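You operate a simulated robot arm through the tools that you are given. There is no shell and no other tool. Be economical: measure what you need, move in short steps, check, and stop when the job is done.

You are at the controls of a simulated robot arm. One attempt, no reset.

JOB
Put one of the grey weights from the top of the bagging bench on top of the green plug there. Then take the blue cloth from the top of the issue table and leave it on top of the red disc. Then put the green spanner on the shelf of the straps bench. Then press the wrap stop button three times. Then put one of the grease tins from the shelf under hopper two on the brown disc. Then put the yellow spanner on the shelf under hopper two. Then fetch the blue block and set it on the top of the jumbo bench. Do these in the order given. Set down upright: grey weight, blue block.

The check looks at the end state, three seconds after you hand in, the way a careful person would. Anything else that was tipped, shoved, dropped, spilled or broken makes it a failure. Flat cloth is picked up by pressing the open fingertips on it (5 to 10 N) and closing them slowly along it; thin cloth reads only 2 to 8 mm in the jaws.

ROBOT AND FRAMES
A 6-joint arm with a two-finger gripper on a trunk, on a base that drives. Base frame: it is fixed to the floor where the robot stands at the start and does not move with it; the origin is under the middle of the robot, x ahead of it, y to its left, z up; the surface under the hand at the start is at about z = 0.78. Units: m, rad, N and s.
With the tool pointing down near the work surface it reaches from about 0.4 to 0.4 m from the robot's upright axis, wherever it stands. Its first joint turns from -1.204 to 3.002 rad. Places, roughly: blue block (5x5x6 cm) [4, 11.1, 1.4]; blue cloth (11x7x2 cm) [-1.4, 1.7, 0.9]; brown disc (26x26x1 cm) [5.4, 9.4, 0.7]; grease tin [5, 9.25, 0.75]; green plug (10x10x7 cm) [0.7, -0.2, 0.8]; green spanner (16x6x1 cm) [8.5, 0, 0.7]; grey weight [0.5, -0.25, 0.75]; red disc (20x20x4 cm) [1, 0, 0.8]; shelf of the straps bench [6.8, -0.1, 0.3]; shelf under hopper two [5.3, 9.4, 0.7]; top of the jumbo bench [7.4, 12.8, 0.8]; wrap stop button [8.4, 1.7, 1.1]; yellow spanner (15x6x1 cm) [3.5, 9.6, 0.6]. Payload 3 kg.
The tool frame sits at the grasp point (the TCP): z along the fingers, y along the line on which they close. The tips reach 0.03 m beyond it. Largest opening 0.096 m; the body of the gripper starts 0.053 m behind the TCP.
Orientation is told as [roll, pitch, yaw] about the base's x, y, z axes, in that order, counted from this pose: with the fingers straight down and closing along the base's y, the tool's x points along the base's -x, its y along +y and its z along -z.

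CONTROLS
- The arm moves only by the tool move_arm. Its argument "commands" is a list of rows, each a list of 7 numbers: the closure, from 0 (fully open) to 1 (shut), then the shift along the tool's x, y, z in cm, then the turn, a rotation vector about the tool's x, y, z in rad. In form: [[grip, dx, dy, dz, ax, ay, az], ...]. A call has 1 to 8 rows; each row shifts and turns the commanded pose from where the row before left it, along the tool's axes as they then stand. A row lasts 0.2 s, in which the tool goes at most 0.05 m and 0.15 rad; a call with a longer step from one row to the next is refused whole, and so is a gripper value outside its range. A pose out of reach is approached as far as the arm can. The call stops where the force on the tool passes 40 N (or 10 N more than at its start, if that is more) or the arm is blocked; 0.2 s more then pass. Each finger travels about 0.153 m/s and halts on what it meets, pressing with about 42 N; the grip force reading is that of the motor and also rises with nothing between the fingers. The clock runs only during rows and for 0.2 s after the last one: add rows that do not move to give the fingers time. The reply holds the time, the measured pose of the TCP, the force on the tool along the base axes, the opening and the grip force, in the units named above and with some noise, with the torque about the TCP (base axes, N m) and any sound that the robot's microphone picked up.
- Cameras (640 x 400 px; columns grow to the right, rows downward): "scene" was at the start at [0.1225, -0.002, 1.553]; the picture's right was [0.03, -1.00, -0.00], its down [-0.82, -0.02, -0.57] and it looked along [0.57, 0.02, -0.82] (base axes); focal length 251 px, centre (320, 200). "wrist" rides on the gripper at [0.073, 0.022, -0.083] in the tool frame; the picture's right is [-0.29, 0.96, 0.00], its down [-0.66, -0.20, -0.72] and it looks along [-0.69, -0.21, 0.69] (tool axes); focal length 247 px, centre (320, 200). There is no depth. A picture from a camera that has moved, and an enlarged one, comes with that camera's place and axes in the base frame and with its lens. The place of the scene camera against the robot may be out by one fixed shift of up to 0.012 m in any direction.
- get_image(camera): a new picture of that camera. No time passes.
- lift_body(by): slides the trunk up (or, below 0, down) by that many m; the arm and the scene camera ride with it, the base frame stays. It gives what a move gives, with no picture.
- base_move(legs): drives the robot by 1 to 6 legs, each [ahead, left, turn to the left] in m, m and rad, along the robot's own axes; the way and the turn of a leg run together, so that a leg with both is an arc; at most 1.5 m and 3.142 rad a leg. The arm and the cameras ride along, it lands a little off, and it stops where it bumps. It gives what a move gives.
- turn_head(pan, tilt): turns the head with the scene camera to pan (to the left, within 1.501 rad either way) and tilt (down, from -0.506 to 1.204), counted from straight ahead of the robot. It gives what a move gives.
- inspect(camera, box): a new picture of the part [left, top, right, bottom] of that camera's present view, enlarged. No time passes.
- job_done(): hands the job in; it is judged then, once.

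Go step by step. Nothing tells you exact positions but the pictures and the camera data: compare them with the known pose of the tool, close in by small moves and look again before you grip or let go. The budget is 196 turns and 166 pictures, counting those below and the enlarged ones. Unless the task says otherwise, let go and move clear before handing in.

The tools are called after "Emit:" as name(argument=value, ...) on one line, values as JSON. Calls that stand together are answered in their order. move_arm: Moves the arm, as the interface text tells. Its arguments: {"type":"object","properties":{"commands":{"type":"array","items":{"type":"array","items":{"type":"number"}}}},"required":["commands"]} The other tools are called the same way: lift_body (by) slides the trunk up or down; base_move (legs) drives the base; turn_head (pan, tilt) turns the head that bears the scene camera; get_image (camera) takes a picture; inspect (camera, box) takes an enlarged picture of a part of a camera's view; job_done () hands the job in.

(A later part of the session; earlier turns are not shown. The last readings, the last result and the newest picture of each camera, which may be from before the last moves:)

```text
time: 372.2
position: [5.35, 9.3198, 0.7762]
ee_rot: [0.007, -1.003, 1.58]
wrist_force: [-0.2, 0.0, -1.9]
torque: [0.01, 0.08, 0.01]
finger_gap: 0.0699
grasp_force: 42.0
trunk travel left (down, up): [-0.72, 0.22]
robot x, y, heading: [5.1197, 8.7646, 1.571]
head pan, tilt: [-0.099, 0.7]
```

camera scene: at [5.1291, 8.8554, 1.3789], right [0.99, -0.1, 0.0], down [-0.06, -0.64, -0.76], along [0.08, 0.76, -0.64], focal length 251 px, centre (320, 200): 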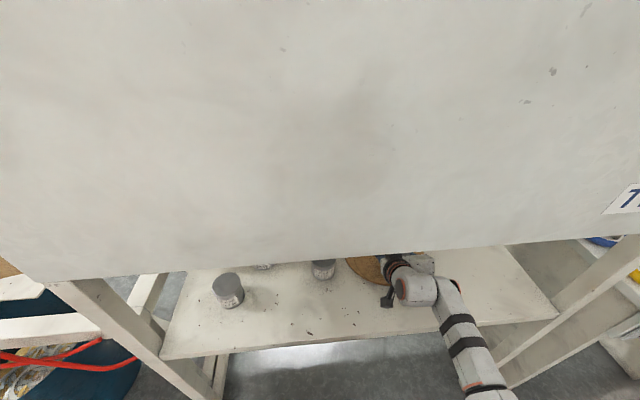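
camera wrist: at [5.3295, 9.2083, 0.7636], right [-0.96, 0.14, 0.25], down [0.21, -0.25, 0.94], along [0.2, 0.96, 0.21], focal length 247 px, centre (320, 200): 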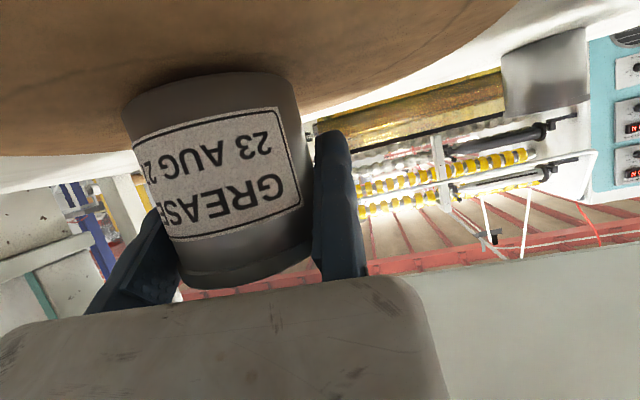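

Emit:
move_arm(commands=[[0.4, 0.1, 0, 0.06, 0, 0, 0], [0.4, 0, 0, 0, 0, 0, 0], [0.4, 0.1, 0, 0.06, 0, 0, 0], [0.4, 0, 0, 0, 0, 0, 0]])

```text
time: 373.2
position: [5.3501, 9.3174, 0.7758]
ee_rot: [0.001, -1.009, 1.584]
wrist_force: [2.7, 2.2, 9.2]
torque: [-0.21, -0.69, 0.18]
finger_gap: 0.0698
grasp_force: 42.3
trunk travel left (down, up): [-0.72, 0.22]
robot x, y, heading: [5.1184, 8.7657, 1.574]
head pan, tilt: [-0.099, 0.7]
```

Contact with the disc. Releasing, easing the fixed finger off to the left, and backing straight out.

Emit:
move_arm(commands=[[0.3, 0, 0, 0, 0, 0, 0], [0.2, -0.1, 0, -0.06, 0, 0, 0], [0.1, 0, 0, 0, 0, 0, 0], [0, 0, 0.5, 0, 0, 0, 0], [0, 0, 0.4, 0, 0, 0, 0], [0, 0, 0, 0, 0, 0, 0]])

Emit:
get_image(camera="wrist")

```text
time: 374.6
position: [5.3422, 9.3171, 0.7748]
ee_rot: [0.005, -1.003, 1.578]
wrist_force: [-1.3, -0.3, -0.1]
torque: [0.01, 0.01, 0.0]
finger_gap: 0.0961
grasp_force: 0.0
trunk travel left (down, up): [-0.72, 0.22]
robot x, y, heading: [5.1211, 8.762, 1.571]
head pan, tilt: [-0.099, 0.7]
```

```text
41 pictures are left
camera wrist: at [5.3209, 9.2073, 0.7577], right [-0.96, 0.14, 0.25], down [0.21, -0.25, 0.94], along [0.2, 0.96, 0.21], focal length 247 px, centre (320, 200)
```

wrist: 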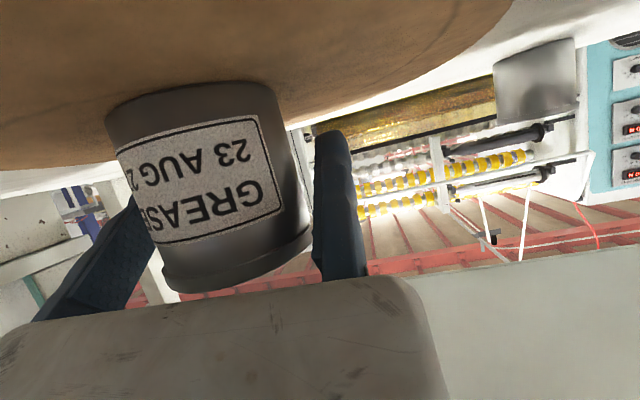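

Emit:
base_move(legs=[[-0.3, 0, 0]])

Emit:
turn_head(pan=0.1, tilt=0.7)

Emit:
get_image(camera="scene")

```text
time: 376.6
position: [5.3446, 9.0131, 0.7748]
ee_rot: [0.005, -1.004, 1.573]
wrist_force: [0.6, -0.1, 0.7]
torque: [-0.01, 0.03, 0.01]
finger_gap: 0.0959
grasp_force: 0.1
trunk travel left (down, up): [-0.72, 0.22]
robot x, y, heading: [5.1169, 8.4648, 1.557]
head pan, tilt: [-0.099, 0.7]
```

```text
time: 377.4
position: [5.344, 9.0141, 0.7751]
ee_rot: [0.005, -1.003, 1.573]
wrist_force: [0.8, 0.4, -0.5]
torque: [-0.01, -0.01, 0.01]
finger_gap: 0.096
grasp_force: 0.0
trunk travel left (down, up): [-0.72, 0.22]
robot x, y, heading: [5.1179, 8.4638, 1.555]
head pan, tilt: [0.099, 0.7]
```

```text
40 pictures are left
camera scene: at [5.1123, 8.5927, 1.369], right [1.0, 0.09, 0.0], down [0.06, -0.64, -0.76], along [-0.07, 0.76, -0.64], focal length 251 px, centre (320, 200)
```

scene: 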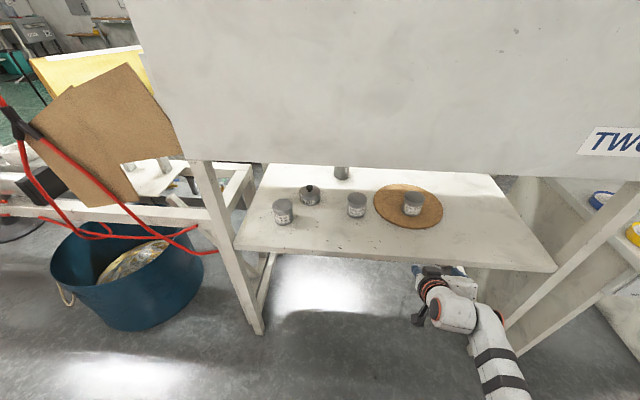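

Tin stands on the disc. Now the yellow spanner near (3.5, 9.6): raise and look left.

Emit:
lift_body(by=0.2)

Emit:
turn_head(pan=0.95, tilt=0.5)

Emit:
get_image(camera="scene")

```text
time: 379.5
position: [5.3454, 9.0132, 0.9751]
ee_rot: [0.005, -1.004, 1.572]
wrist_force: [-0.4, 1.3, -0.1]
torque: [-0.01, -0.02, -0.02]
finger_gap: 0.096
grasp_force: 0.2
trunk travel left (down, up): [-0.92, 0.02]
robot x, y, heading: [5.1188, 8.4598, 1.561]
head pan, tilt: [0.099, 0.7]
```

```text
time: 380.7
position: [5.3448, 9.0149, 0.9752]
ee_rot: [0.005, -1.003, 1.573]
wrist_force: [-0.9, 0.0, 0.4]
torque: [0.01, -0.02, 0.02]
finger_gap: 0.0962
grasp_force: 0.0
trunk travel left (down, up): [-0.92, 0.02]
robot x, y, heading: [5.1195, 8.4603, 1.558]
head pan, tilt: [0.949, 0.499]
```

```text
39 pictures are left
camera scene: at [5.0465, 8.5618, 1.5867], right [0.59, 0.81, 0.0], down [0.39, -0.28, -0.88], along [-0.71, 0.52, -0.48], focal length 251 px, centre (320, 200)
```

scene: 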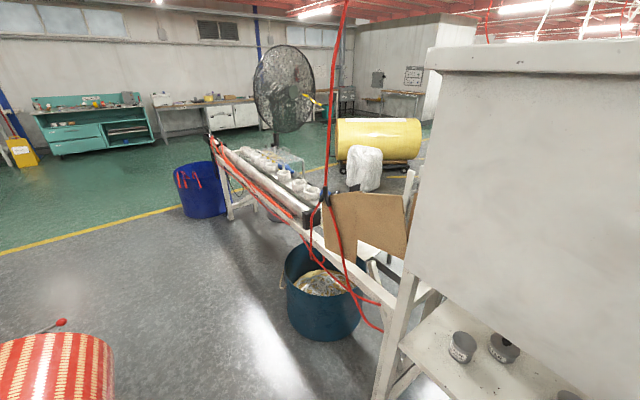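

Emit:
inspect(camera="scene", box=[200, 130, 420, 260])

```text
2.91 times, centred on (310, 195) of scene
camera zoom: at [5.0465, 8.5618, 1.5867], right [0.59, 0.81, 0.0], down [0.39, -0.28, -0.88], along [-0.71, 0.52, -0.48], focal length 730 px, centre (349, 214)
```

zoom: 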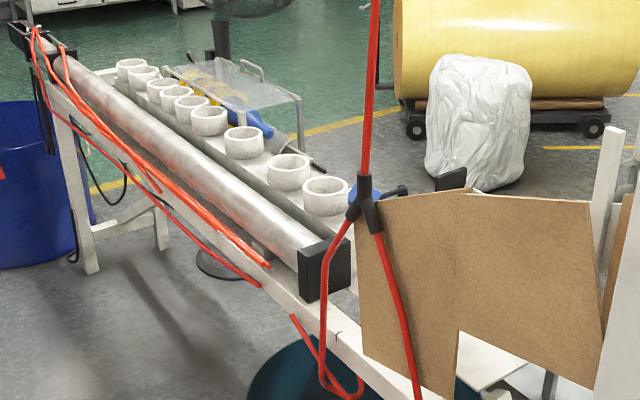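

Not visible from here. I'll turn to -x, drive along the aisle to x ≈ 3.9 and look at the frame from closer.

Emit:
base_move(legs=[[0.03, 0, 0], [0, 0, 1.58], [1.2, 0, 0]])

Emit:
turn_head(pan=-1.1, tilt=0.65)

Emit:
get_image(camera="scene")

```text
time: 391.0
position: [3.3786, 8.7225, 0.9751]
ee_rot: [0.004, -1.006, -3.13]
wrist_force: [-0.2, 0.4, 0.4]
torque: [0.01, -0.02, -0.03]
finger_gap: 0.0959
grasp_force: 0.0
trunk travel left (down, up): [-0.92, 0.02]
robot x, y, heading: [3.9329, 8.4994, -3.138]
head pan, tilt: [0.949, 0.499]
```

```text
time: 392.9
position: [3.3794, 8.7229, 0.974]
ee_rot: [0.006, -1.003, -3.13]
wrist_force: [0.3, 0.5, 0.1]
torque: [0.01, -0.01, -0.03]
finger_gap: 0.0961
grasp_force: 0.1
trunk travel left (down, up): [-0.92, 0.02]
robot x, y, heading: [3.9339, 8.5022, -3.139]
head pan, tilt: [-1.1, 0.649]
```

```text
37 pictures are left
camera scene: at [3.8438, 8.5754, 1.5733], right [0.89, 0.45, 0.0], down [0.27, -0.54, -0.8], along [-0.36, 0.71, -0.6], focal length 251 px, centre (320, 200)
```

scene: 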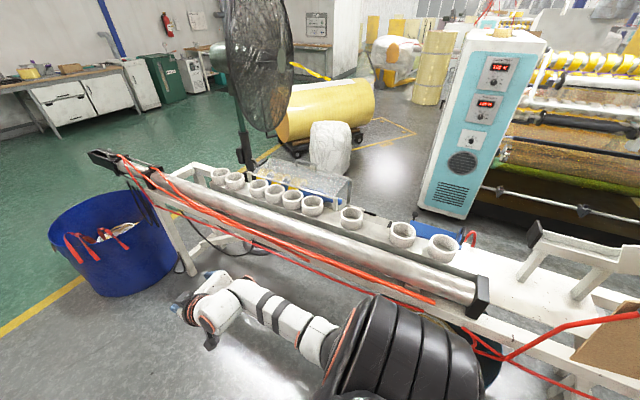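

Emit:
inspect(camera="scene", box=[230, 140, 500, 310])

```text
2.35 times, centred on (365, 225) of scene
camera zoom: at [3.8438, 8.5754, 1.5733], right [0.89, 0.45, 0.0], down [0.27, -0.54, -0.8], along [-0.36, 0.71, -0.6], focal length 591 px, centre (214, 141)
```

zoom: 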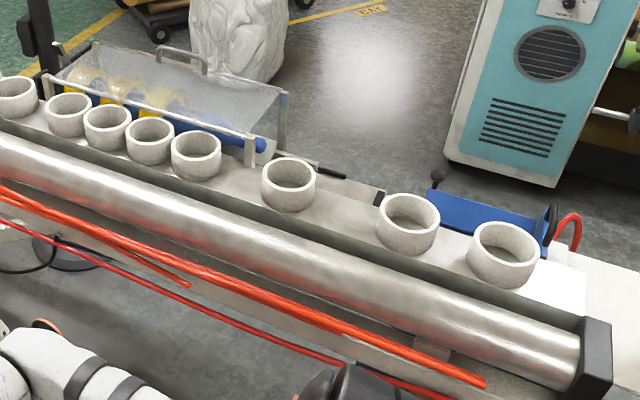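

The listed spot coincides with one of the rings, so the spanner may be hidden behind it. Moving further along to view from another angle.

Emit:
base_move(legs=[[0.75, 0, 0], [0, 0, -0.75]])

Emit:
turn_head(pan=-1.0, tilt=0.75)

Emit:
get_image(camera="scene")

```text
time: 398.9
position: [2.9397, 9.0423, 0.9748]
ee_rot: [0.005, -1.003, 2.398]
wrist_force: [0.2, 0.0, 0.1]
torque: [-0.04, 0.04, 0.03]
finger_gap: 0.096
grasp_force: 0.1
trunk travel left (down, up): [-0.92, 0.02]
robot x, y, heading: [3.1926, 8.5009, 2.386]
head pan, tilt: [-1.1, 0.649]
```

```text
time: 399.6
position: [2.9405, 9.0417, 0.9752]
ee_rot: [0.005, -1.006, 2.399]
wrist_force: [-0.2, 0.0, 0.2]
torque: [0.01, -0.01, -0.03]
finger_gap: 0.0959
grasp_force: 0.1
trunk travel left (down, up): [-0.92, 0.02]
robot x, y, heading: [3.1972, 8.4983, 2.383]
head pan, tilt: [-1.0, 0.75]
```

```text
35 pictures are left
camera scene: at [3.173, 8.6137, 1.5648], right [0.98, -0.18, 0.0], down [-0.12, -0.67, -0.73], along [0.13, 0.72, -0.68], focal length 251 px, centre (320, 200)
```

scene: 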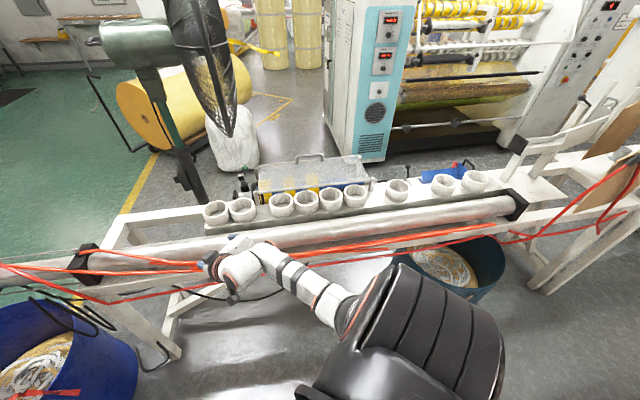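

Emit:
inspect(camera="scene", box=[220, 140, 520, 260])

```text
2.13 times, centred on (370, 200) of scene
camera zoom: at [3.173, 8.6137, 1.5648], right [0.98, -0.18, 0.0], down [-0.12, -0.67, -0.73], along [0.13, 0.72, -0.68], focal length 536 px, centre (213, 200)
```

zoom: 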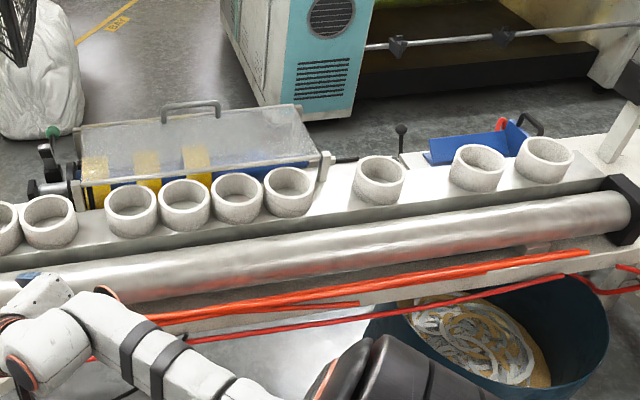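

The rings' plate is at z ≈ 0.88, so the spanner (z 0.6) must lie lower, behind this frame, reachable from the north. I'll go round the west end; checking the way first.

Emit:
base_move(legs=[[0, 0, 0.755]])

Emit:
turn_head(pan=-0.2, tilt=0.55)

Emit:
get_image(camera="scene")

```text
time: 402.0
position: [2.6401, 8.7245, 0.9744]
ee_rot: [0.004, -1.002, -3.136]
wrist_force: [-0.4, 0.0, 0.4]
torque: [0.02, 0.01, -0.01]
finger_gap: 0.0962
grasp_force: 0.0
trunk travel left (down, up): [-0.92, 0.02]
robot x, y, heading: [3.1942, 8.5036, 3.138]
head pan, tilt: [-1.0, 0.75]
```

```text
time: 403.1
position: [2.6412, 8.7248, 0.974]
ee_rot: [0.005, -1.003, -3.134]
wrist_force: [0.0, -0.8, 0.2]
torque: [-0.01, 0.0, 0.0]
finger_gap: 0.096
grasp_force: 0.1
trunk travel left (down, up): [-0.92, 0.02]
robot x, y, heading: [3.1943, 8.5038, 3.136]
head pan, tilt: [-0.201, 0.55]
```

```text
33 pictures are left
camera scene: at [3.0564, 8.5164, 1.5821], right [0.2, 0.98, 0.0], down [0.51, -0.11, -0.85], along [-0.83, 0.17, -0.52], focal length 251 px, centre (320, 200)
```

scene: 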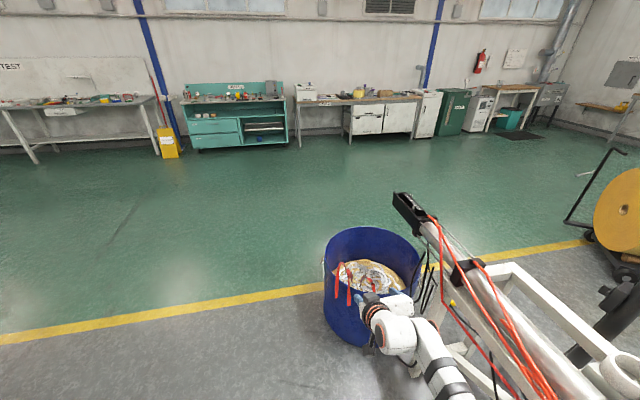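

Open floor to the west. Going round: left, ahead, then north and east.

Emit:
base_move(legs=[[0, 0.3, 0], [1.5, 0, 0], [0.55, 0, 0], [0, -1.5, 0], [0, -0.3, 0], [0, 0, 3.141]])

Emit:
turn_head(pan=-0.1, tilt=0.5)

Emit:
get_image(camera="scene")

```text
time: 430.9
position: [1.7081, 9.7992, 0.9744]
ee_rot: [0.005, -1.004, 0.009]
wrist_force: [0.2, 0.1, 0.4]
torque: [-0.02, -0.02, 0.03]
finger_gap: 0.096
grasp_force: 0.1
trunk travel left (down, up): [-0.92, 0.02]
robot x, y, heading: [1.1497, 10.0152, 0.004]
head pan, tilt: [-0.201, 0.55]
```

```text
time: 431.6
position: [1.7079, 9.7988, 0.9752]
ee_rot: [0.005, -1.004, 0.012]
wrist_force: [0.3, 0.0, 0.2]
torque: [0.03, 0.03, 0.02]
finger_gap: 0.0958
grasp_force: 0.1
trunk travel left (down, up): [-0.92, 0.02]
robot x, y, heading: [1.1548, 10.0183, -0.002]
head pan, tilt: [-0.099, 0.499]
```

```text
32 pictures are left
camera scene: at [1.2947, 10.0065, 1.5867], right [-0.1, -0.99, 0.0], down [-0.48, 0.05, -0.88], along [0.87, -0.09, -0.48], focal length 251 px, centre (320, 200)
```

scene: 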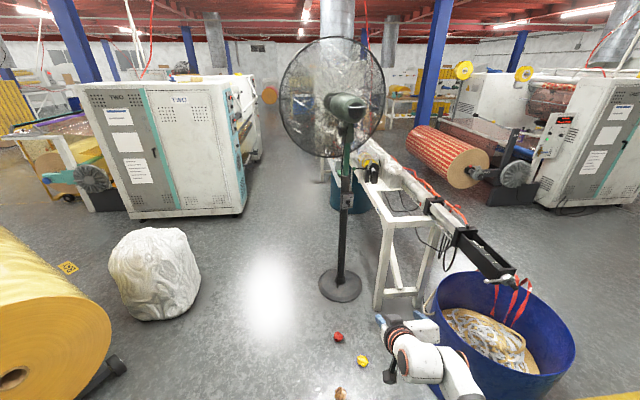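

The fan stands at (2.73, 9.70), so I'll pass further north. First a zoom at where the spanner should be.

Emit:
inspect(camera="scene", box=[310, 130, 430, 230])

Emit:
lift_body(by=-0.3)

Emit:
base_move(legs=[[0, 0.4, 0.0], [1.5, 0, 0], [0.6, 0, 0]])

Emit:
turn_head(pan=-0.8, tilt=0.6)

Emit:
get_image(camera="scene")

```text
4.00 times, centred on (370, 180) of scene
camera zoom: at [1.2947, 10.0065, 1.5867], right [-0.1, -0.99, 0.0], down [-0.48, 0.05, -0.88], along [0.87, -0.09, -0.48], focal length 1004 px, centre (120, 280)
```

zoom: 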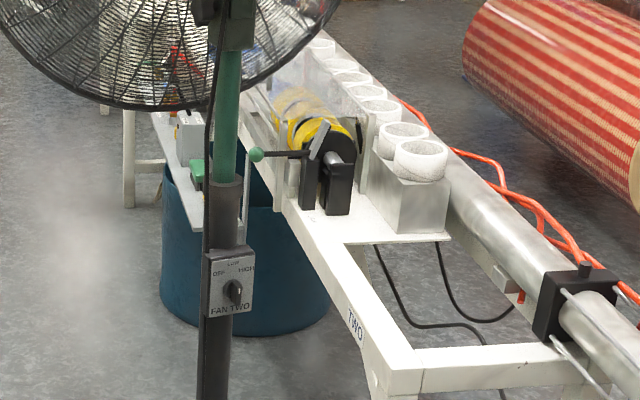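

```text
time: 434.6
position: [1.7075, 9.7982, 0.6749]
ee_rot: [0.006, -1.004, 0.012]
wrist_force: [0.0, 0.1, -0.9]
torque: [0.01, -0.01, 0.06]
finger_gap: 0.0958
grasp_force: 0.1
trunk travel left (down, up): [-0.62, 0.32]
robot x, y, heading: [1.155, 10.0171, 0.0]
head pan, tilt: [-0.099, 0.499]
```

```text
time: 447.2
position: [3.8187, 10.196, 0.675]
ee_rot: [0.007, -1.004, 0.009]
wrist_force: [0.3, -0.7, -0.2]
torque: [-0.02, -0.02, -0.02]
finger_gap: 0.096
grasp_force: 0.2
trunk travel left (down, up): [-0.62, 0.32]
robot x, y, heading: [3.2627, 10.4166, 0.002]
head pan, tilt: [-0.099, 0.499]
```

```text
time: 448.2
position: [3.8179, 10.1945, 0.6737]
ee_rot: [0.006, -1.005, 0.007]
wrist_force: [0.4, -1.1, -1.0]
torque: [0.0, 0.0, -0.03]
finger_gap: 0.096
grasp_force: 0.0
trunk travel left (down, up): [-0.62, 0.32]
robot x, y, heading: [3.2655, 10.4154, -0.003]
head pan, tilt: [-0.799, 0.6]
```

```text
30 pictures are left
camera scene: at [3.3766, 10.3495, 1.2776], right [-0.72, -0.7, 0.0], down [-0.39, 0.4, -0.83], along [0.58, -0.59, -0.56], focal length 251 px, centre (320, 200)
```

scene: 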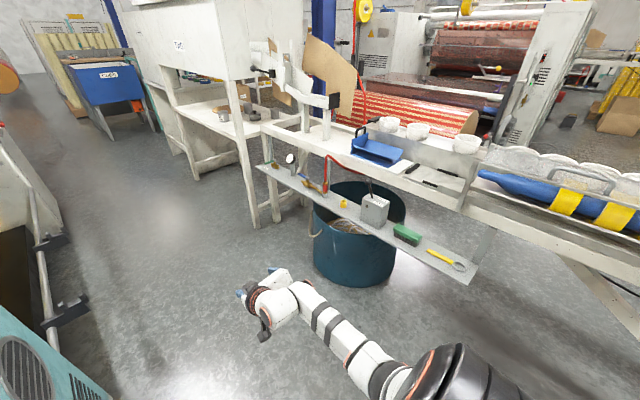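

Found it: the yellow spanner lies at the near end of a narrow side tray on the north side. Zooming.

Emit:
inspect(camera="scene", box=[380, 210, 500, 300])

```text
4.44 times, centred on (440, 255) of scene
camera zoom: at [3.3766, 10.3495, 1.2776], right [-0.72, -0.7, 0.0], down [-0.39, 0.4, -0.83], along [0.58, -0.59, -0.56], focal length 1116 px, centre (-213, -44)
```

zoom: 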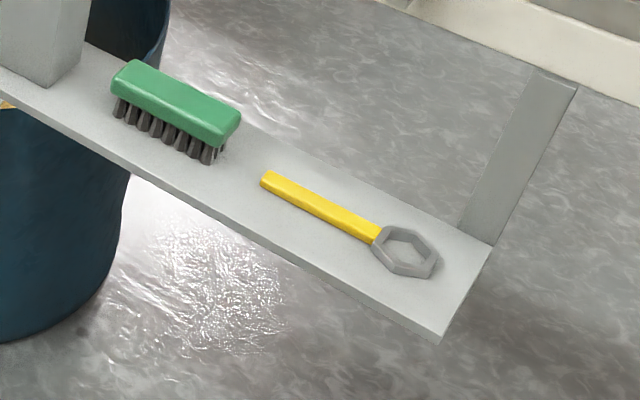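

Spanner: handle end ≈ (3.548, 9.60), ring head ≈ (3.44, 9.595), on a tray at z ≈ 0.6, a brush east of it. I'll grip it with the tool pointing +x (tilt 0.75), robot heading -45°, so it can go flat onto the hopper shelf later. First set the arm and turn.

Emit:
lift_body(by=0.1)

Emit:
move_arm(commands=[[0.2, 0, 0, 0, 0, 0.125, 0], [0.4, 0, 0, 0, 0, 0.125, 0], [0.45, 0, 0, 0, 0, 0, 0]])

Emit:
base_move(legs=[[0, 0, -0.785]])

Emit:
move_arm(commands=[[0.45, 0, 0, 0, -0.0893, 0, -0.0958], [0.45, 0, 0, 0, -0.0893, 0, -0.0958], [0.45, 0, 0, 0, -0.0893, 0, -0.0958], [0.45, 0, 0, 0, -0.0893, 0, -0.0958], [0.45, 0, 0, 0, -0.0893, 0, -0.0958], [0.45, 0, 0, 0, -0.0893, 0, -0.0958], [0.45, 0, 0, 0, 0, 0, 0]])

```text
time: 449.6
position: [3.8177, 10.1954, 0.7741]
ee_rot: [0.006, -1.003, 0.01]
wrist_force: [0.3, -0.1, -0.2]
torque: [0.02, 0.02, 0.0]
finger_gap: 0.0961
grasp_force: 0.0
trunk travel left (down, up): [-0.72, 0.22]
robot x, y, heading: [3.2642, 10.4199, -0.002]
head pan, tilt: [-0.799, 0.6]
```

```text
time: 450.4
position: [3.8244, 10.1905, 0.7679]
ee_rot: [0.005, -0.754, 0.018]
wrist_force: [-0.2, 0.8, -0.6]
torque: [-0.02, -0.04, 0.0]
finger_gap: 0.0529
grasp_force: 0.1
out of reach, approached as far as the arm can: row 1, 2
trunk travel left (down, up): [-0.72, 0.22]
robot x, y, heading: [3.2678, 10.4167, -0.002]
head pan, tilt: [-0.799, 0.6]
```

```text
time: 452.9
position: [3.497, 9.8585, 0.7687]
ee_rot: [0.005, -0.754, -0.776]
wrist_force: [0.3, 0.8, 0.0]
torque: [-0.01, 0.0, 0.0]
finger_gap: 0.0526
grasp_force: 0.1
trunk travel left (down, up): [-0.72, 0.22]
robot x, y, heading: [3.2633, 10.414, -0.792]
head pan, tilt: [-0.799, 0.6]
```

```text
time: 454.5
position: [3.4956, 9.8597, 0.7679]
ee_rot: [-0.001, -0.756, 0.014]
wrist_force: [-0.6, 0.1, -0.4]
torque: [0.0, 0.02, 0.02]
finger_gap: 0.0529
grasp_force: 0.2
trunk travel left (down, up): [-0.72, 0.22]
robot x, y, heading: [3.2638, 10.4186, -0.798]
head pan, tilt: [-0.799, 0.6]
```

Tool now points +x. Moving most of the way toward the spanner, then looking.

Emit:
base_move(legs=[[0, -0.15, 0], [0.11, 0, 0]])

Emit:
turn_head(pan=0.15, tilt=0.95)

Emit:
get_image(camera="wrist")

Emit:
get_image(camera="scene")

```text
time: 456.6
position: [3.4642, 9.6749, 0.7675]
ee_rot: [0.0, -0.756, 0.009]
wrist_force: [-0.3, -0.3, -0.9]
torque: [0.0, 0.01, 0.01]
finger_gap: 0.0526
grasp_force: 0.1
trunk travel left (down, up): [-0.72, 0.22]
robot x, y, heading: [3.2344, 10.239, -0.799]
head pan, tilt: [-0.799, 0.6]
```

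```text
time: 457.9
position: [3.4632, 9.6762, 0.7674]
ee_rot: [-0.001, -0.754, 0.013]
wrist_force: [-0.3, -0.8, -0.4]
torque: [0.0, 0.04, 0.01]
finger_gap: 0.0531
grasp_force: 0.1
trunk travel left (down, up): [-0.72, 0.22]
robot x, y, heading: [3.2323, 10.2354, -0.799]
head pan, tilt: [0.15, 0.949]
```

```text
28 pictures are left
camera wrist: at [3.3529, 9.6965, 0.7788], right [0.2, 0.96, 0.2], down [-0.01, -0.2, 0.98], along [0.98, -0.2, -0.03], focal length 247 px, centre (320, 200)
```

wrist: 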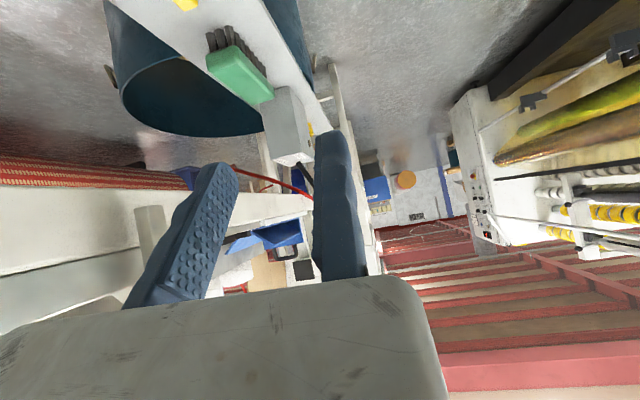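

```text
27 pictures are left
camera scene: at [3.3265, 10.1508, 1.3492], right [-0.6, -0.8, 0.0], down [-0.65, 0.49, -0.58], along [0.46, -0.35, -0.81], focal length 251 px, centre (320, 200)
```

scene: 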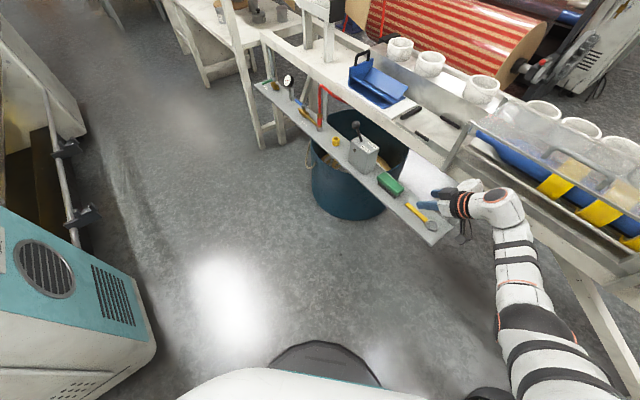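

Triangulated: spanner y ≈ 9.61, x 3.41–3.545, tray z ≈ 0.615. Shifting over it and lowering 9 cm, then a look.

Emit:
move_arm(commands=[[0.45, -0.66, -2.6, 0.62, 0, 0, 0], [0.45, 0, -2.6, 0, 0, 0, 0], [0.45, 0, 0, 0, 0, 0, 0]])

Emit:
lift_body(by=-0.09)

Emit:
get_image(camera="wrist")

Emit:
inspect(camera="scene", box=[360, 120, 520, 260])

```text
time: 458.6
position: [3.4708, 9.6307, 0.7728]
ee_rot: [-0.002, -0.756, 0.011]
wrist_force: [0.3, 0.1, 0.0]
torque: [-0.02, -0.02, -0.02]
finger_gap: 0.0529
grasp_force: 0.0
out of reach, approached as far as the arm can: row 2
trunk travel left (down, up): [-0.72, 0.22]
robot x, y, heading: [3.2319, 10.2366, -0.795]
head pan, tilt: [0.15, 0.949]
```

```text
time: 459.9
position: [3.4711, 9.6298, 0.6818]
ee_rot: [-0.003, -0.756, 0.012]
wrist_force: [0.0, 0.3, 1.6]
torque: [-0.01, 0.0, -0.02]
finger_gap: 0.0527
grasp_force: 0.0
trunk travel left (down, up): [-0.63, 0.31]
robot x, y, heading: [3.2335, 10.2362, -0.8]
head pan, tilt: [0.15, 0.949]
```

```text
26 pictures are left
camera wrist: at [3.3608, 9.6514, 0.6922], right [0.21, 0.96, 0.2], down [-0.01, -0.2, 0.98], along [0.98, -0.2, -0.03], focal length 247 px, centre (320, 200)
```

wrist: 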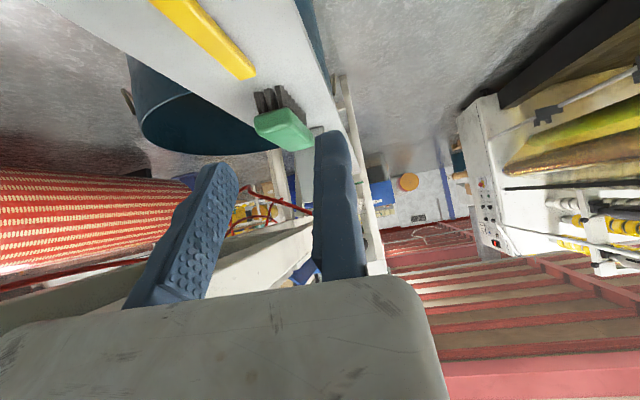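

```text
2.86 times, centred on (440, 190) of scene
camera zoom: at [3.3266, 10.1511, 1.2592], right [-0.6, -0.8, 0.0], down [-0.65, 0.49, -0.58], along [0.46, -0.35, -0.81], focal length 717 px, centre (-23, 229)
```

zoom: 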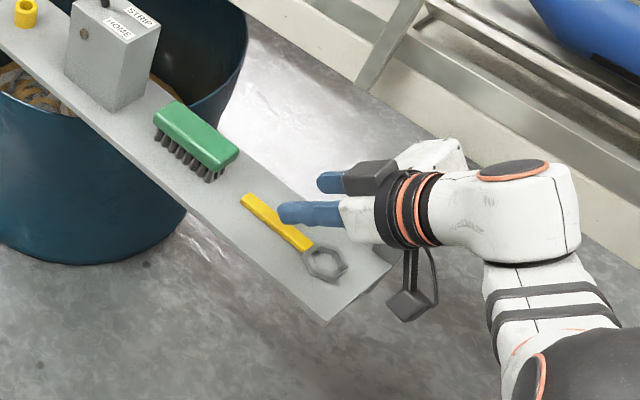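

Combining views: tray z ≈ 0.567, handle at y ≈ 9.576. Need 4 cm more toward -y; using the base, then lower.

Emit:
base_move(legs=[[0.029, -0.028, 0]])

Emit:
lift_body(by=-0.055)

Emit:
get_image(camera="wrist")

```text
time: 460.8
position: [3.4717, 9.6059, 0.6816]
ee_rot: [0.012, -0.756, 0.006]
wrist_force: [-2.5, 13.4, 6.8]
torque: [-1.47, 0.37, -1.44]
finger_gap: 0.0528
grasp_force: 0.1
trunk travel left (down, up): [-0.63, 0.31]
robot x, y, heading: [3.2339, 10.2047, -0.798]
head pan, tilt: [0.15, 0.949]
stopped in leg 1: the force on the tool passed its limit at 252 N (the readings are from after the stop); the commanded pose is now the measured one
```

```text
time: 461.8
position: [3.4716, 9.6039, 0.6249]
ee_rot: [0.014, -0.756, 0.005]
wrist_force: [0.4, 0.8, 0.3]
torque: [-0.01, -0.01, -0.03]
finger_gap: 0.0528
grasp_force: 0.1
trunk travel left (down, up): [-0.575, 0.365]
robot x, y, heading: [3.2307, 10.2069, -0.798]
head pan, tilt: [0.15, 0.949]
```

```text
24 pictures are left
camera wrist: at [3.3616, 9.6242, 0.6357], right [0.2, 0.96, 0.21], down [-0.01, -0.21, 0.98], along [0.98, -0.2, -0.03], focal length 247 px, centre (320, 200)
```

wrist: 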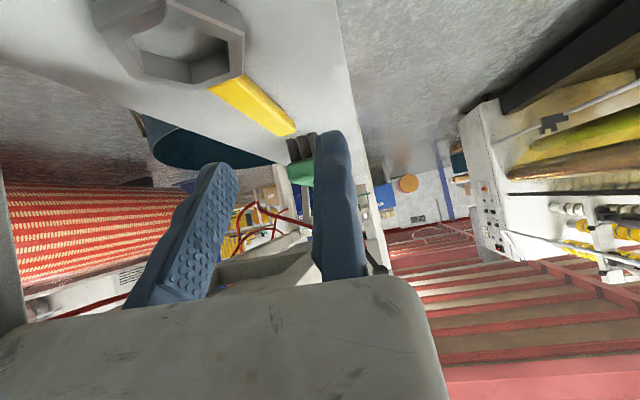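

The wrist bumped the beam while sideways (now free of contact). The handle is already between the fingers, so no more sideways base motion. Lowering onto the tray gently.

Emit:
lift_body(by=-0.018)

Emit:
move_arm(commands=[[0.45, 0.2, 0, 0.22, 0, 0, 0], [0.45, 0, 0, 0, 0, 0, 0], [0.45, 0.2, 0, 0.22, 0, 0, 0], [0.45, 0, 0, 0, 0, 0, 0]])

Emit:
get_image(camera="wrist")

```text
time: 462.4
position: [3.4711, 9.6043, 0.6057]
ee_rot: [0.014, -0.756, 0.005]
wrist_force: [0.4, 0.2, -0.2]
torque: [0.0, 0.01, 0.02]
finger_gap: 0.0528
grasp_force: 0.0
trunk travel left (down, up): [-0.557, 0.383]
robot x, y, heading: [3.2338, 10.2024, -0.796]
head pan, tilt: [0.15, 0.949]
```

```text
time: 463.4
position: [3.4715, 9.6054, 0.6018]
ee_rot: [0.015, -0.756, 0.005]
wrist_force: [0.5, -0.4, 0.2]
torque: [-0.01, 0.0, -0.01]
finger_gap: 0.0526
grasp_force: 0.0
trunk travel left (down, up): [-0.557, 0.383]
robot x, y, heading: [3.2321, 10.2042, -0.798]
head pan, tilt: [0.15, 0.949]
```

```text
23 pictures are left
camera wrist: at [3.3607, 9.6263, 0.6122], right [0.2, 0.96, 0.21], down [-0.01, -0.21, 0.98], along [0.98, -0.2, -0.03], focal length 247 px, centre (320, 200)
```

wrist: 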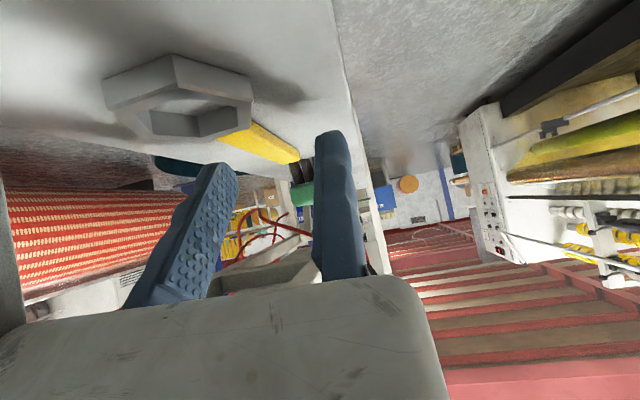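

Emit:
move_arm(commands=[[0.45, 0.2, 0, 0.22, 0, 0, 0], [0.45, 0, 0, 0, 0, 0, 0]])

Emit:
move_arm(commands=[[0.45, 0.17, 0, 0.18, 0, 0, 0], [0.45, 0, 0, 0, 0, 0, 0]])

Emit:
move_arm(commands=[[0.45, 0.17, 0, 0.18, 0, 0, 0], [0.45, 0, 0, 0, 0, 0, 0]])

```text
time: 464.0
position: [3.4706, 9.6078, 0.5992]
ee_rot: [0.014, -0.757, 0.004]
wrist_force: [-0.8, 0.4, 0.3]
torque: [0.02, -0.03, 0.0]
finger_gap: 0.0529
grasp_force: 0.1
out of reach, approached as far as the arm can: row 1
trunk travel left (down, up): [-0.557, 0.383]
robot x, y, heading: [3.2348, 10.2005, -0.793]
head pan, tilt: [0.15, 0.949]
```

```text
time: 464.6
position: [3.4702, 9.6087, 0.5973]
ee_rot: [0.014, -0.755, 0.002]
wrist_force: [-0.7, -0.8, -0.3]
torque: [0.0, 0.02, 0.01]
finger_gap: 0.0527
grasp_force: 0.1
trunk travel left (down, up): [-0.557, 0.383]
robot x, y, heading: [3.2313, 10.2024, -0.799]
head pan, tilt: [0.15, 0.949]
```

```text
time: 465.2
position: [3.47, 9.6089, 0.5949]
ee_rot: [0.014, -0.754, 0.003]
wrist_force: [0.2, -0.6, -0.7]
torque: [-0.03, -0.03, 0.01]
finger_gap: 0.0528
grasp_force: 0.0
trunk travel left (down, up): [-0.557, 0.383]
robot x, y, heading: [3.2337, 10.2061, -0.801]
head pan, tilt: [0.15, 0.949]
```

Emit:
lift_body(by=-0.004)

Emit:
lift_body(by=-0.003)

Emit:
inspect(camera="wrist", box=[90, 40, 370, 220])

```text
time: 465.8
position: [3.4695, 9.6097, 0.5912]
ee_rot: [0.014, -0.756, 0.003]
wrist_force: [-0.8, -1.0, -0.1]
torque: [0.0, -0.01, 0.02]
finger_gap: 0.0528
grasp_force: 0.0
trunk travel left (down, up): [-0.553, 0.387]
robot x, y, heading: [3.2339, 10.2069, -0.798]
head pan, tilt: [0.15, 0.949]
```

```text
time: 466.3
position: [3.4697, 9.6093, 0.5898]
ee_rot: [0.01, -0.759, 0.008]
wrist_force: [0.1, 0.3, 5.5]
torque: [-0.27, -0.05, -0.04]
finger_gap: 0.0526
grasp_force: 0.2
trunk travel left (down, up): [-0.55, 0.39]
robot x, y, heading: [3.2316, 10.2052, -0.795]
head pan, tilt: [0.15, 0.949]
```

```text
2.22 times, centred on (230, 130) of wrist
camera zoom: at [3.3596, 9.6293, 0.6003], right [0.2, 0.96, 0.21], down [-0.01, -0.21, 0.98], along [0.98, -0.2, -0.03], focal length 549 px, centre (520, 356)
```

zoom: 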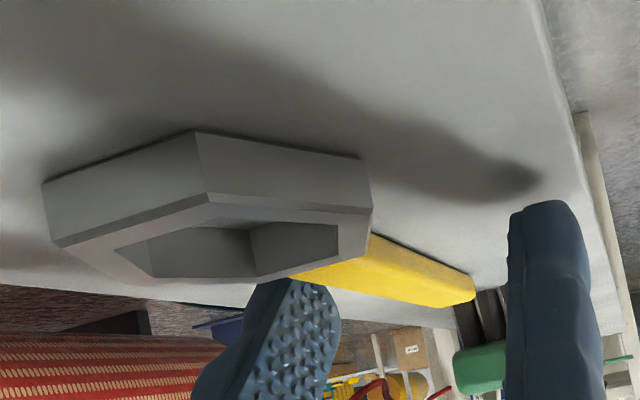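

Light contact with the tray. Closing slowly; the moving finger will bring the handle against the fixed one.

Emit:
move_arm(commands=[[0.5, -0.07, 0, -0.08, 0, 0, 0], [0.55, 0, 0, 0, 0, 0, 0], [0.6, 0, 0, 0, 0, 0, 0], [0.65, 0, 0, 0, 0, 0, 0], [0.7, 0, 0, 0, 0, 0, 0], [0.75, 0, 0, 0, 0, 0, 0], [0.8, 0, 0, 0, 0, 0, 0], [0.85, 0, 0, 0, 0, 0, 0]])

Emit:
move_arm(commands=[[0.92, 0, 0, 0, 0, 0, 0], [0.95, 0, 0, 0, 0, 0, 0], [0.95, 0, 0, 0, 0, 0, 0]])

Emit:
get_image(camera="wrist")

```text
time: 468.1
position: [3.4701, 9.6083, 0.5896]
ee_rot: [0.016, -0.756, 0.005]
wrist_force: [-0.9, -2.3, 4.6]
torque: [-0.21, -0.07, -0.12]
finger_gap: 0.0174
grasp_force: 41.5
trunk travel left (down, up): [-0.55, 0.39]
robot x, y, heading: [3.2332, 10.2054, -0.8]
head pan, tilt: [0.15, 0.949]
```

```text
time: 468.9
position: [3.4693, 9.6105, 0.589]
ee_rot: [0.014, -0.754, 0.006]
wrist_force: [-0.9, -1.2, 3.0]
torque: [-0.11, -0.11, -0.1]
finger_gap: 0.0169
grasp_force: 42.0
trunk travel left (down, up): [-0.55, 0.39]
robot x, y, heading: [3.2312, 10.2009, -0.796]
head pan, tilt: [0.15, 0.949]
```

```text
21 pictures are left
camera wrist: at [3.3591, 9.6298, 0.6003], right [0.2, 0.96, 0.21], down [-0.01, -0.21, 0.98], along [0.98, -0.2, -0.03], focal length 247 px, centre (320, 200)
```

wrist: 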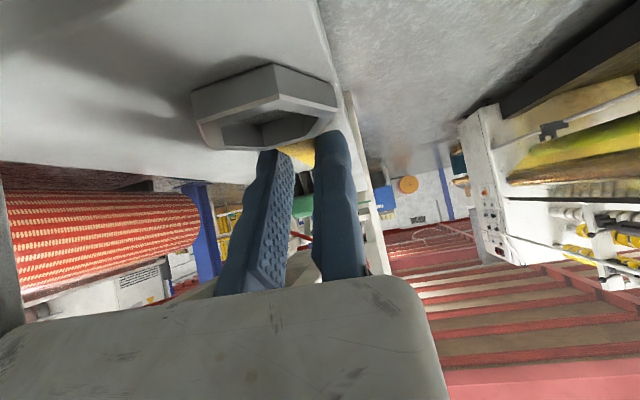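

Gripped (17 mm). Lifting 2 cm, moving straight away from the beam, then up.

Emit:
lift_body(by=0.02)

Emit:
base_move(legs=[[-0.15, 0.15, 0]])

Emit:
lift_body(by=0.1)

Emit:
get_image(camera="scene")

```text
time: 469.6
position: [3.4707, 9.609, 0.6079]
ee_rot: [0.016, -0.755, 0.004]
wrist_force: [0.3, -0.8, -1.2]
torque: [-0.01, -0.01, 0.02]
finger_gap: 0.0172
grasp_force: 42.0
trunk travel left (down, up): [-0.57, 0.37]
robot x, y, heading: [3.232, 10.2024, -0.797]
head pan, tilt: [0.15, 0.949]
```

```text
time: 471.2
position: [3.4764, 9.8229, 0.6095]
ee_rot: [0.015, -0.756, 0.008]
wrist_force: [-1.0, 0.6, -1.8]
torque: [-0.03, 0.05, -0.01]
finger_gap: 0.017
grasp_force: 42.1
trunk travel left (down, up): [-0.57, 0.37]
robot x, y, heading: [3.2348, 10.418, -0.797]
head pan, tilt: [0.15, 0.949]
```

```text
time: 472.5
position: [3.478, 9.8214, 0.7089]
ee_rot: [0.015, -0.755, 0.006]
wrist_force: [0.7, -0.2, -1.9]
torque: [-0.02, 0.07, -0.02]
finger_gap: 0.0173
grasp_force: 41.9
trunk travel left (down, up): [-0.67, 0.27]
robot x, y, heading: [3.2429, 10.4164, -0.793]
head pan, tilt: [0.15, 0.949]
```

```text
20 pictures are left
camera scene: at [3.332, 10.3324, 1.2992], right [-0.6, -0.8, 0.0], down [-0.65, 0.49, -0.58], along [0.47, -0.35, -0.81], focal length 251 px, centre (320, 200)
```

scene: 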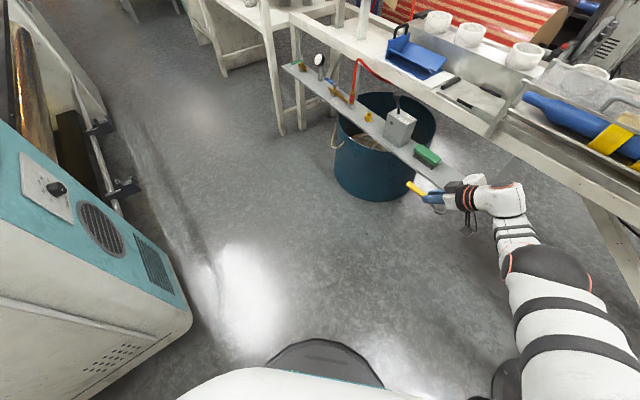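

Spanner held level and the tray is undisturbed. The hopper-two shelf is also open from this north side, so I'll use it. Restoring the tool yaw, facing +x and checking that aisle.

Emit:
move_arm(commands=[[0.95, 0, 0, 0, 0.0893, 0, 0.0958], [0.95, 0, 0, 0, 0.0893, 0, 0.0958], [0.95, 0, 0, 0, 0.0893, 0, 0.0958], [0.95, 0, 0, 0, 0.0893, 0, 0.0958], [0.95, 0, 0, 0, 0.0893, 0, 0.0958], [0.95, 0, 0, 0, 0.0893, 0, 0.0958], [0.95, 0, 0, 0, 0, 0, 0]])

Emit:
base_move(legs=[[0, 0, 0.797]])

Emit:
lift_body(by=0.2)

Emit:
turn_head(pan=0.0, tilt=0.45)

Emit:
get_image(camera="scene")

```text
time: 474.1
position: [3.4761, 9.8223, 0.7087]
ee_rot: [0.012, -0.749, -0.778]
wrist_force: [0.0, -0.1, -0.9]
torque: [0.01, -0.01, 0.01]
finger_gap: 0.0168
grasp_force: 42.0
trunk travel left (down, up): [-0.67, 0.27]
robot x, y, heading: [3.2382, 10.4146, -0.797]
head pan, tilt: [0.15, 0.949]
```

```text
time: 476.6
position: [3.8289, 10.1714, 0.71]
ee_rot: [0.015, -0.746, 0.016]
wrist_force: [-0.1, -0.2, -1.8]
torque: [0.04, 0.02, 0.01]
finger_gap: 0.0169
grasp_force: 42.3
trunk travel left (down, up): [-0.67, 0.27]
robot x, y, heading: [3.2404, 10.4148, 0.002]
head pan, tilt: [0.15, 0.949]
```

```text
time: 478.8
position: [3.8298, 10.1706, 0.9092]
ee_rot: [0.013, -0.746, 0.016]
wrist_force: [0.7, -0.1, -1.8]
torque: [0.03, 0.0, 0.0]
finger_gap: 0.017
grasp_force: 42.4
trunk travel left (down, up): [-0.87, 0.07]
robot x, y, heading: [3.2381, 10.4207, 0.001]
head pan, tilt: [0.15, 0.949]
```

```text
time: 479.7
position: [3.829, 10.1704, 0.9087]
ee_rot: [0.014, -0.747, 0.016]
wrist_force: [-0.1, -0.4, -2.5]
torque: [-0.01, 0.01, -0.02]
finger_gap: 0.0172
grasp_force: 42.2
trunk travel left (down, up): [-0.87, 0.07]
robot x, y, heading: [3.2366, 10.416, 0.006]
head pan, tilt: [0.0, 0.45]
```

```text
19 pictures are left
camera scene: at [3.381, 10.4123, 1.5411], right [0.0, -1.0, 0.0], down [-0.44, 0.0, -0.9], along [0.9, 0.0, -0.44], focal length 251 px, centre (320, 200)
```

scene: 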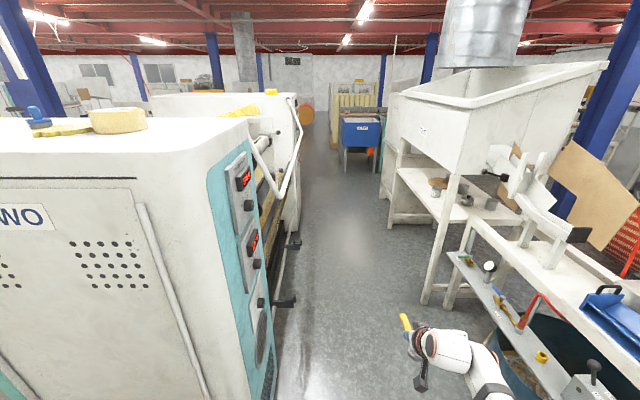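

Aisle is clear. I'll pull the hand in 10 cm, turn to face -y here, then slide east to x ≈ 5.9 and check.

Emit:
move_arm(commands=[[0.95, 2.43, 0, -2.27, 0, 0, 0], [0.95, 2.43, 0, -2.27, 0, 0, 0], [0.95, 2.43, 0, -2.27, 0, 0, 0], [0.95, 0, 0, 0, 0, 0, 0]])

Emit:
base_move(legs=[[0, 0, -1.575], [0.15, 0, 0], [0, 1.4, 0], [0, 1.25, 0]])

Emit:
turn_head(pan=-0.25, tilt=0.75)

Emit:
get_image(camera="scene")

```text
time: 480.7
position: [3.7436, 10.1571, 0.8976]
ee_rot: [0.018, -0.746, 0.022]
wrist_force: [-0.2, 0.6, -1.9]
torque: [0.02, 0.02, 0.03]
finger_gap: 0.0172
grasp_force: 41.5
out of reach, approached as far as the arm can: row 2, 3
trunk travel left (down, up): [-0.87, 0.07]
robot x, y, heading: [3.2376, 10.4132, 0.004]
head pan, tilt: [0.0, 0.45]
```

```text
time: 498.4
position: [5.651, 9.7937, 0.8957]
ee_rot: [0.018, -0.746, -1.531]
wrist_force: [0.5, -0.2, -1.7]
torque: [0.04, -0.01, 0.01]
finger_gap: 0.0169
grasp_force: 41.7
trunk travel left (down, up): [-0.87, 0.07]
robot x, y, heading: [5.8979, 10.304, -1.549]
head pan, tilt: [0.0, 0.45]
```

```text
time: 499.2
position: [5.6516, 9.7941, 0.8968]
ee_rot: [0.019, -0.747, -1.529]
wrist_force: [0.1, -0.2, -0.5]
torque: [0.03, 0.01, -0.02]
finger_gap: 0.0171
grasp_force: 41.5
trunk travel left (down, up): [-0.87, 0.07]
robot x, y, heading: [5.899, 10.3014, -1.551]
head pan, tilt: [-0.25, 0.75]
```

```text
18 pictures are left
camera scene: at [5.8828, 10.1698, 1.5148], right [-0.97, 0.23, 0.0], down [0.15, 0.66, -0.73], along [-0.17, -0.71, -0.68], focal length 251 px, centre (320, 200)
```

scene: 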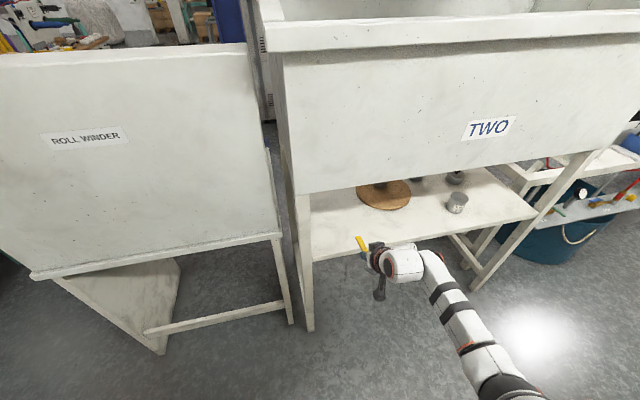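

Shelf back edge y ≈ 9.64; the spot x ≈ 5.64 beside the disc is free. Lowering outside, then driving in 26 cm.

Emit:
lift_body(by=-0.112)

Emit:
base_move(legs=[[0.262, 0, 0]])

Emit:
get_image(camera="wrist")

Emit:
get_image(camera="scene")

```text
time: 500.6
position: [5.6517, 9.793, 0.784]
ee_rot: [0.018, -0.748, -1.528]
wrist_force: [-0.7, 0.4, -1.6]
torque: [0.05, -0.01, -0.01]
finger_gap: 0.0171
grasp_force: 41.8
trunk travel left (down, up): [-0.758, 0.182]
robot x, y, heading: [5.8988, 10.3049, -1.549]
head pan, tilt: [-0.25, 0.75]
```

```text
time: 502.5
position: [5.6555, 9.534, 0.784]
ee_rot: [0.017, -0.746, -1.529]
wrist_force: [-0.2, 0.0, -2.0]
torque: [0.04, -0.02, 0.01]
finger_gap: 0.0172
grasp_force: 42.2
trunk travel left (down, up): [-0.758, 0.182]
robot x, y, heading: [5.907, 10.0444, -1.553]
head pan, tilt: [-0.25, 0.75]
```

```text
17 pictures are left
camera wrist: at [5.6732, 9.6444, 0.7957], right [0.96, -0.17, 0.21], down [-0.21, 0.0, 0.98], along [-0.16, -0.99, -0.04], focal length 247 px, centre (320, 200)
```

wrist: 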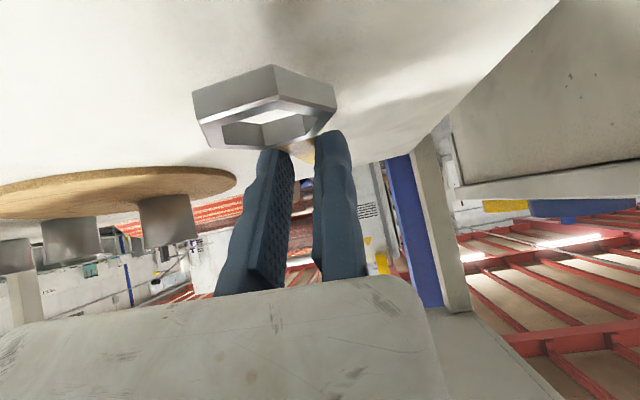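

```text
16 pictures are left
camera scene: at [5.8878, 9.9095, 1.4027], right [-0.97, 0.23, 0.0], down [0.16, 0.66, -0.73], along [-0.17, -0.71, -0.68], focal length 251 px, centre (320, 200)
```

scene: 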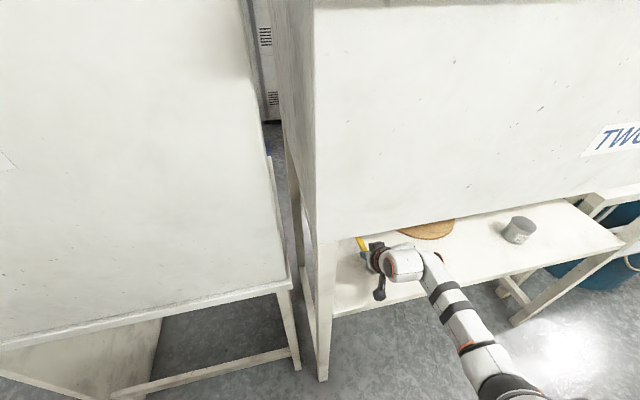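

Over the shelf with clear space. Lowering to contact.

Emit:
lift_body(by=-0.026)

Emit:
lift_body(by=-0.006)

Emit:
lift_body(by=-0.004)

```text
time: 503.2
position: [5.6563, 9.5333, 0.7575]
ee_rot: [0.014, -0.747, -1.53]
wrist_force: [0.5, 0.5, -1.6]
torque: [0.05, -0.03, 0.01]
finger_gap: 0.017
grasp_force: 42.4
trunk travel left (down, up): [-0.732, 0.208]
robot x, y, heading: [5.9038, 10.0406, -1.545]
head pan, tilt: [-0.25, 0.75]
```

```text
time: 503.8
position: [5.6556, 9.5344, 0.7513]
ee_rot: [0.017, -0.746, -1.531]
wrist_force: [-1.0, 0.1, -0.9]
torque: [0.04, -0.03, 0.01]
finger_gap: 0.0175
grasp_force: 41.7
trunk travel left (down, up): [-0.726, 0.214]
robot x, y, heading: [5.9071, 10.0452, -1.554]
head pan, tilt: [-0.25, 0.75]
```

```text
time: 504.3
position: [5.6554, 9.5332, 0.7512]
ee_rot: [0.015, -0.754, -1.529]
wrist_force: [-2.1, -1.4, 9.1]
torque: [-1.02, 0.17, -0.13]
finger_gap: 0.0171
grasp_force: 41.8
trunk travel left (down, up): [-0.722, 0.218]
robot x, y, heading: [5.9038, 10.0454, -1.556]
head pan, tilt: [-0.25, 0.75]
```

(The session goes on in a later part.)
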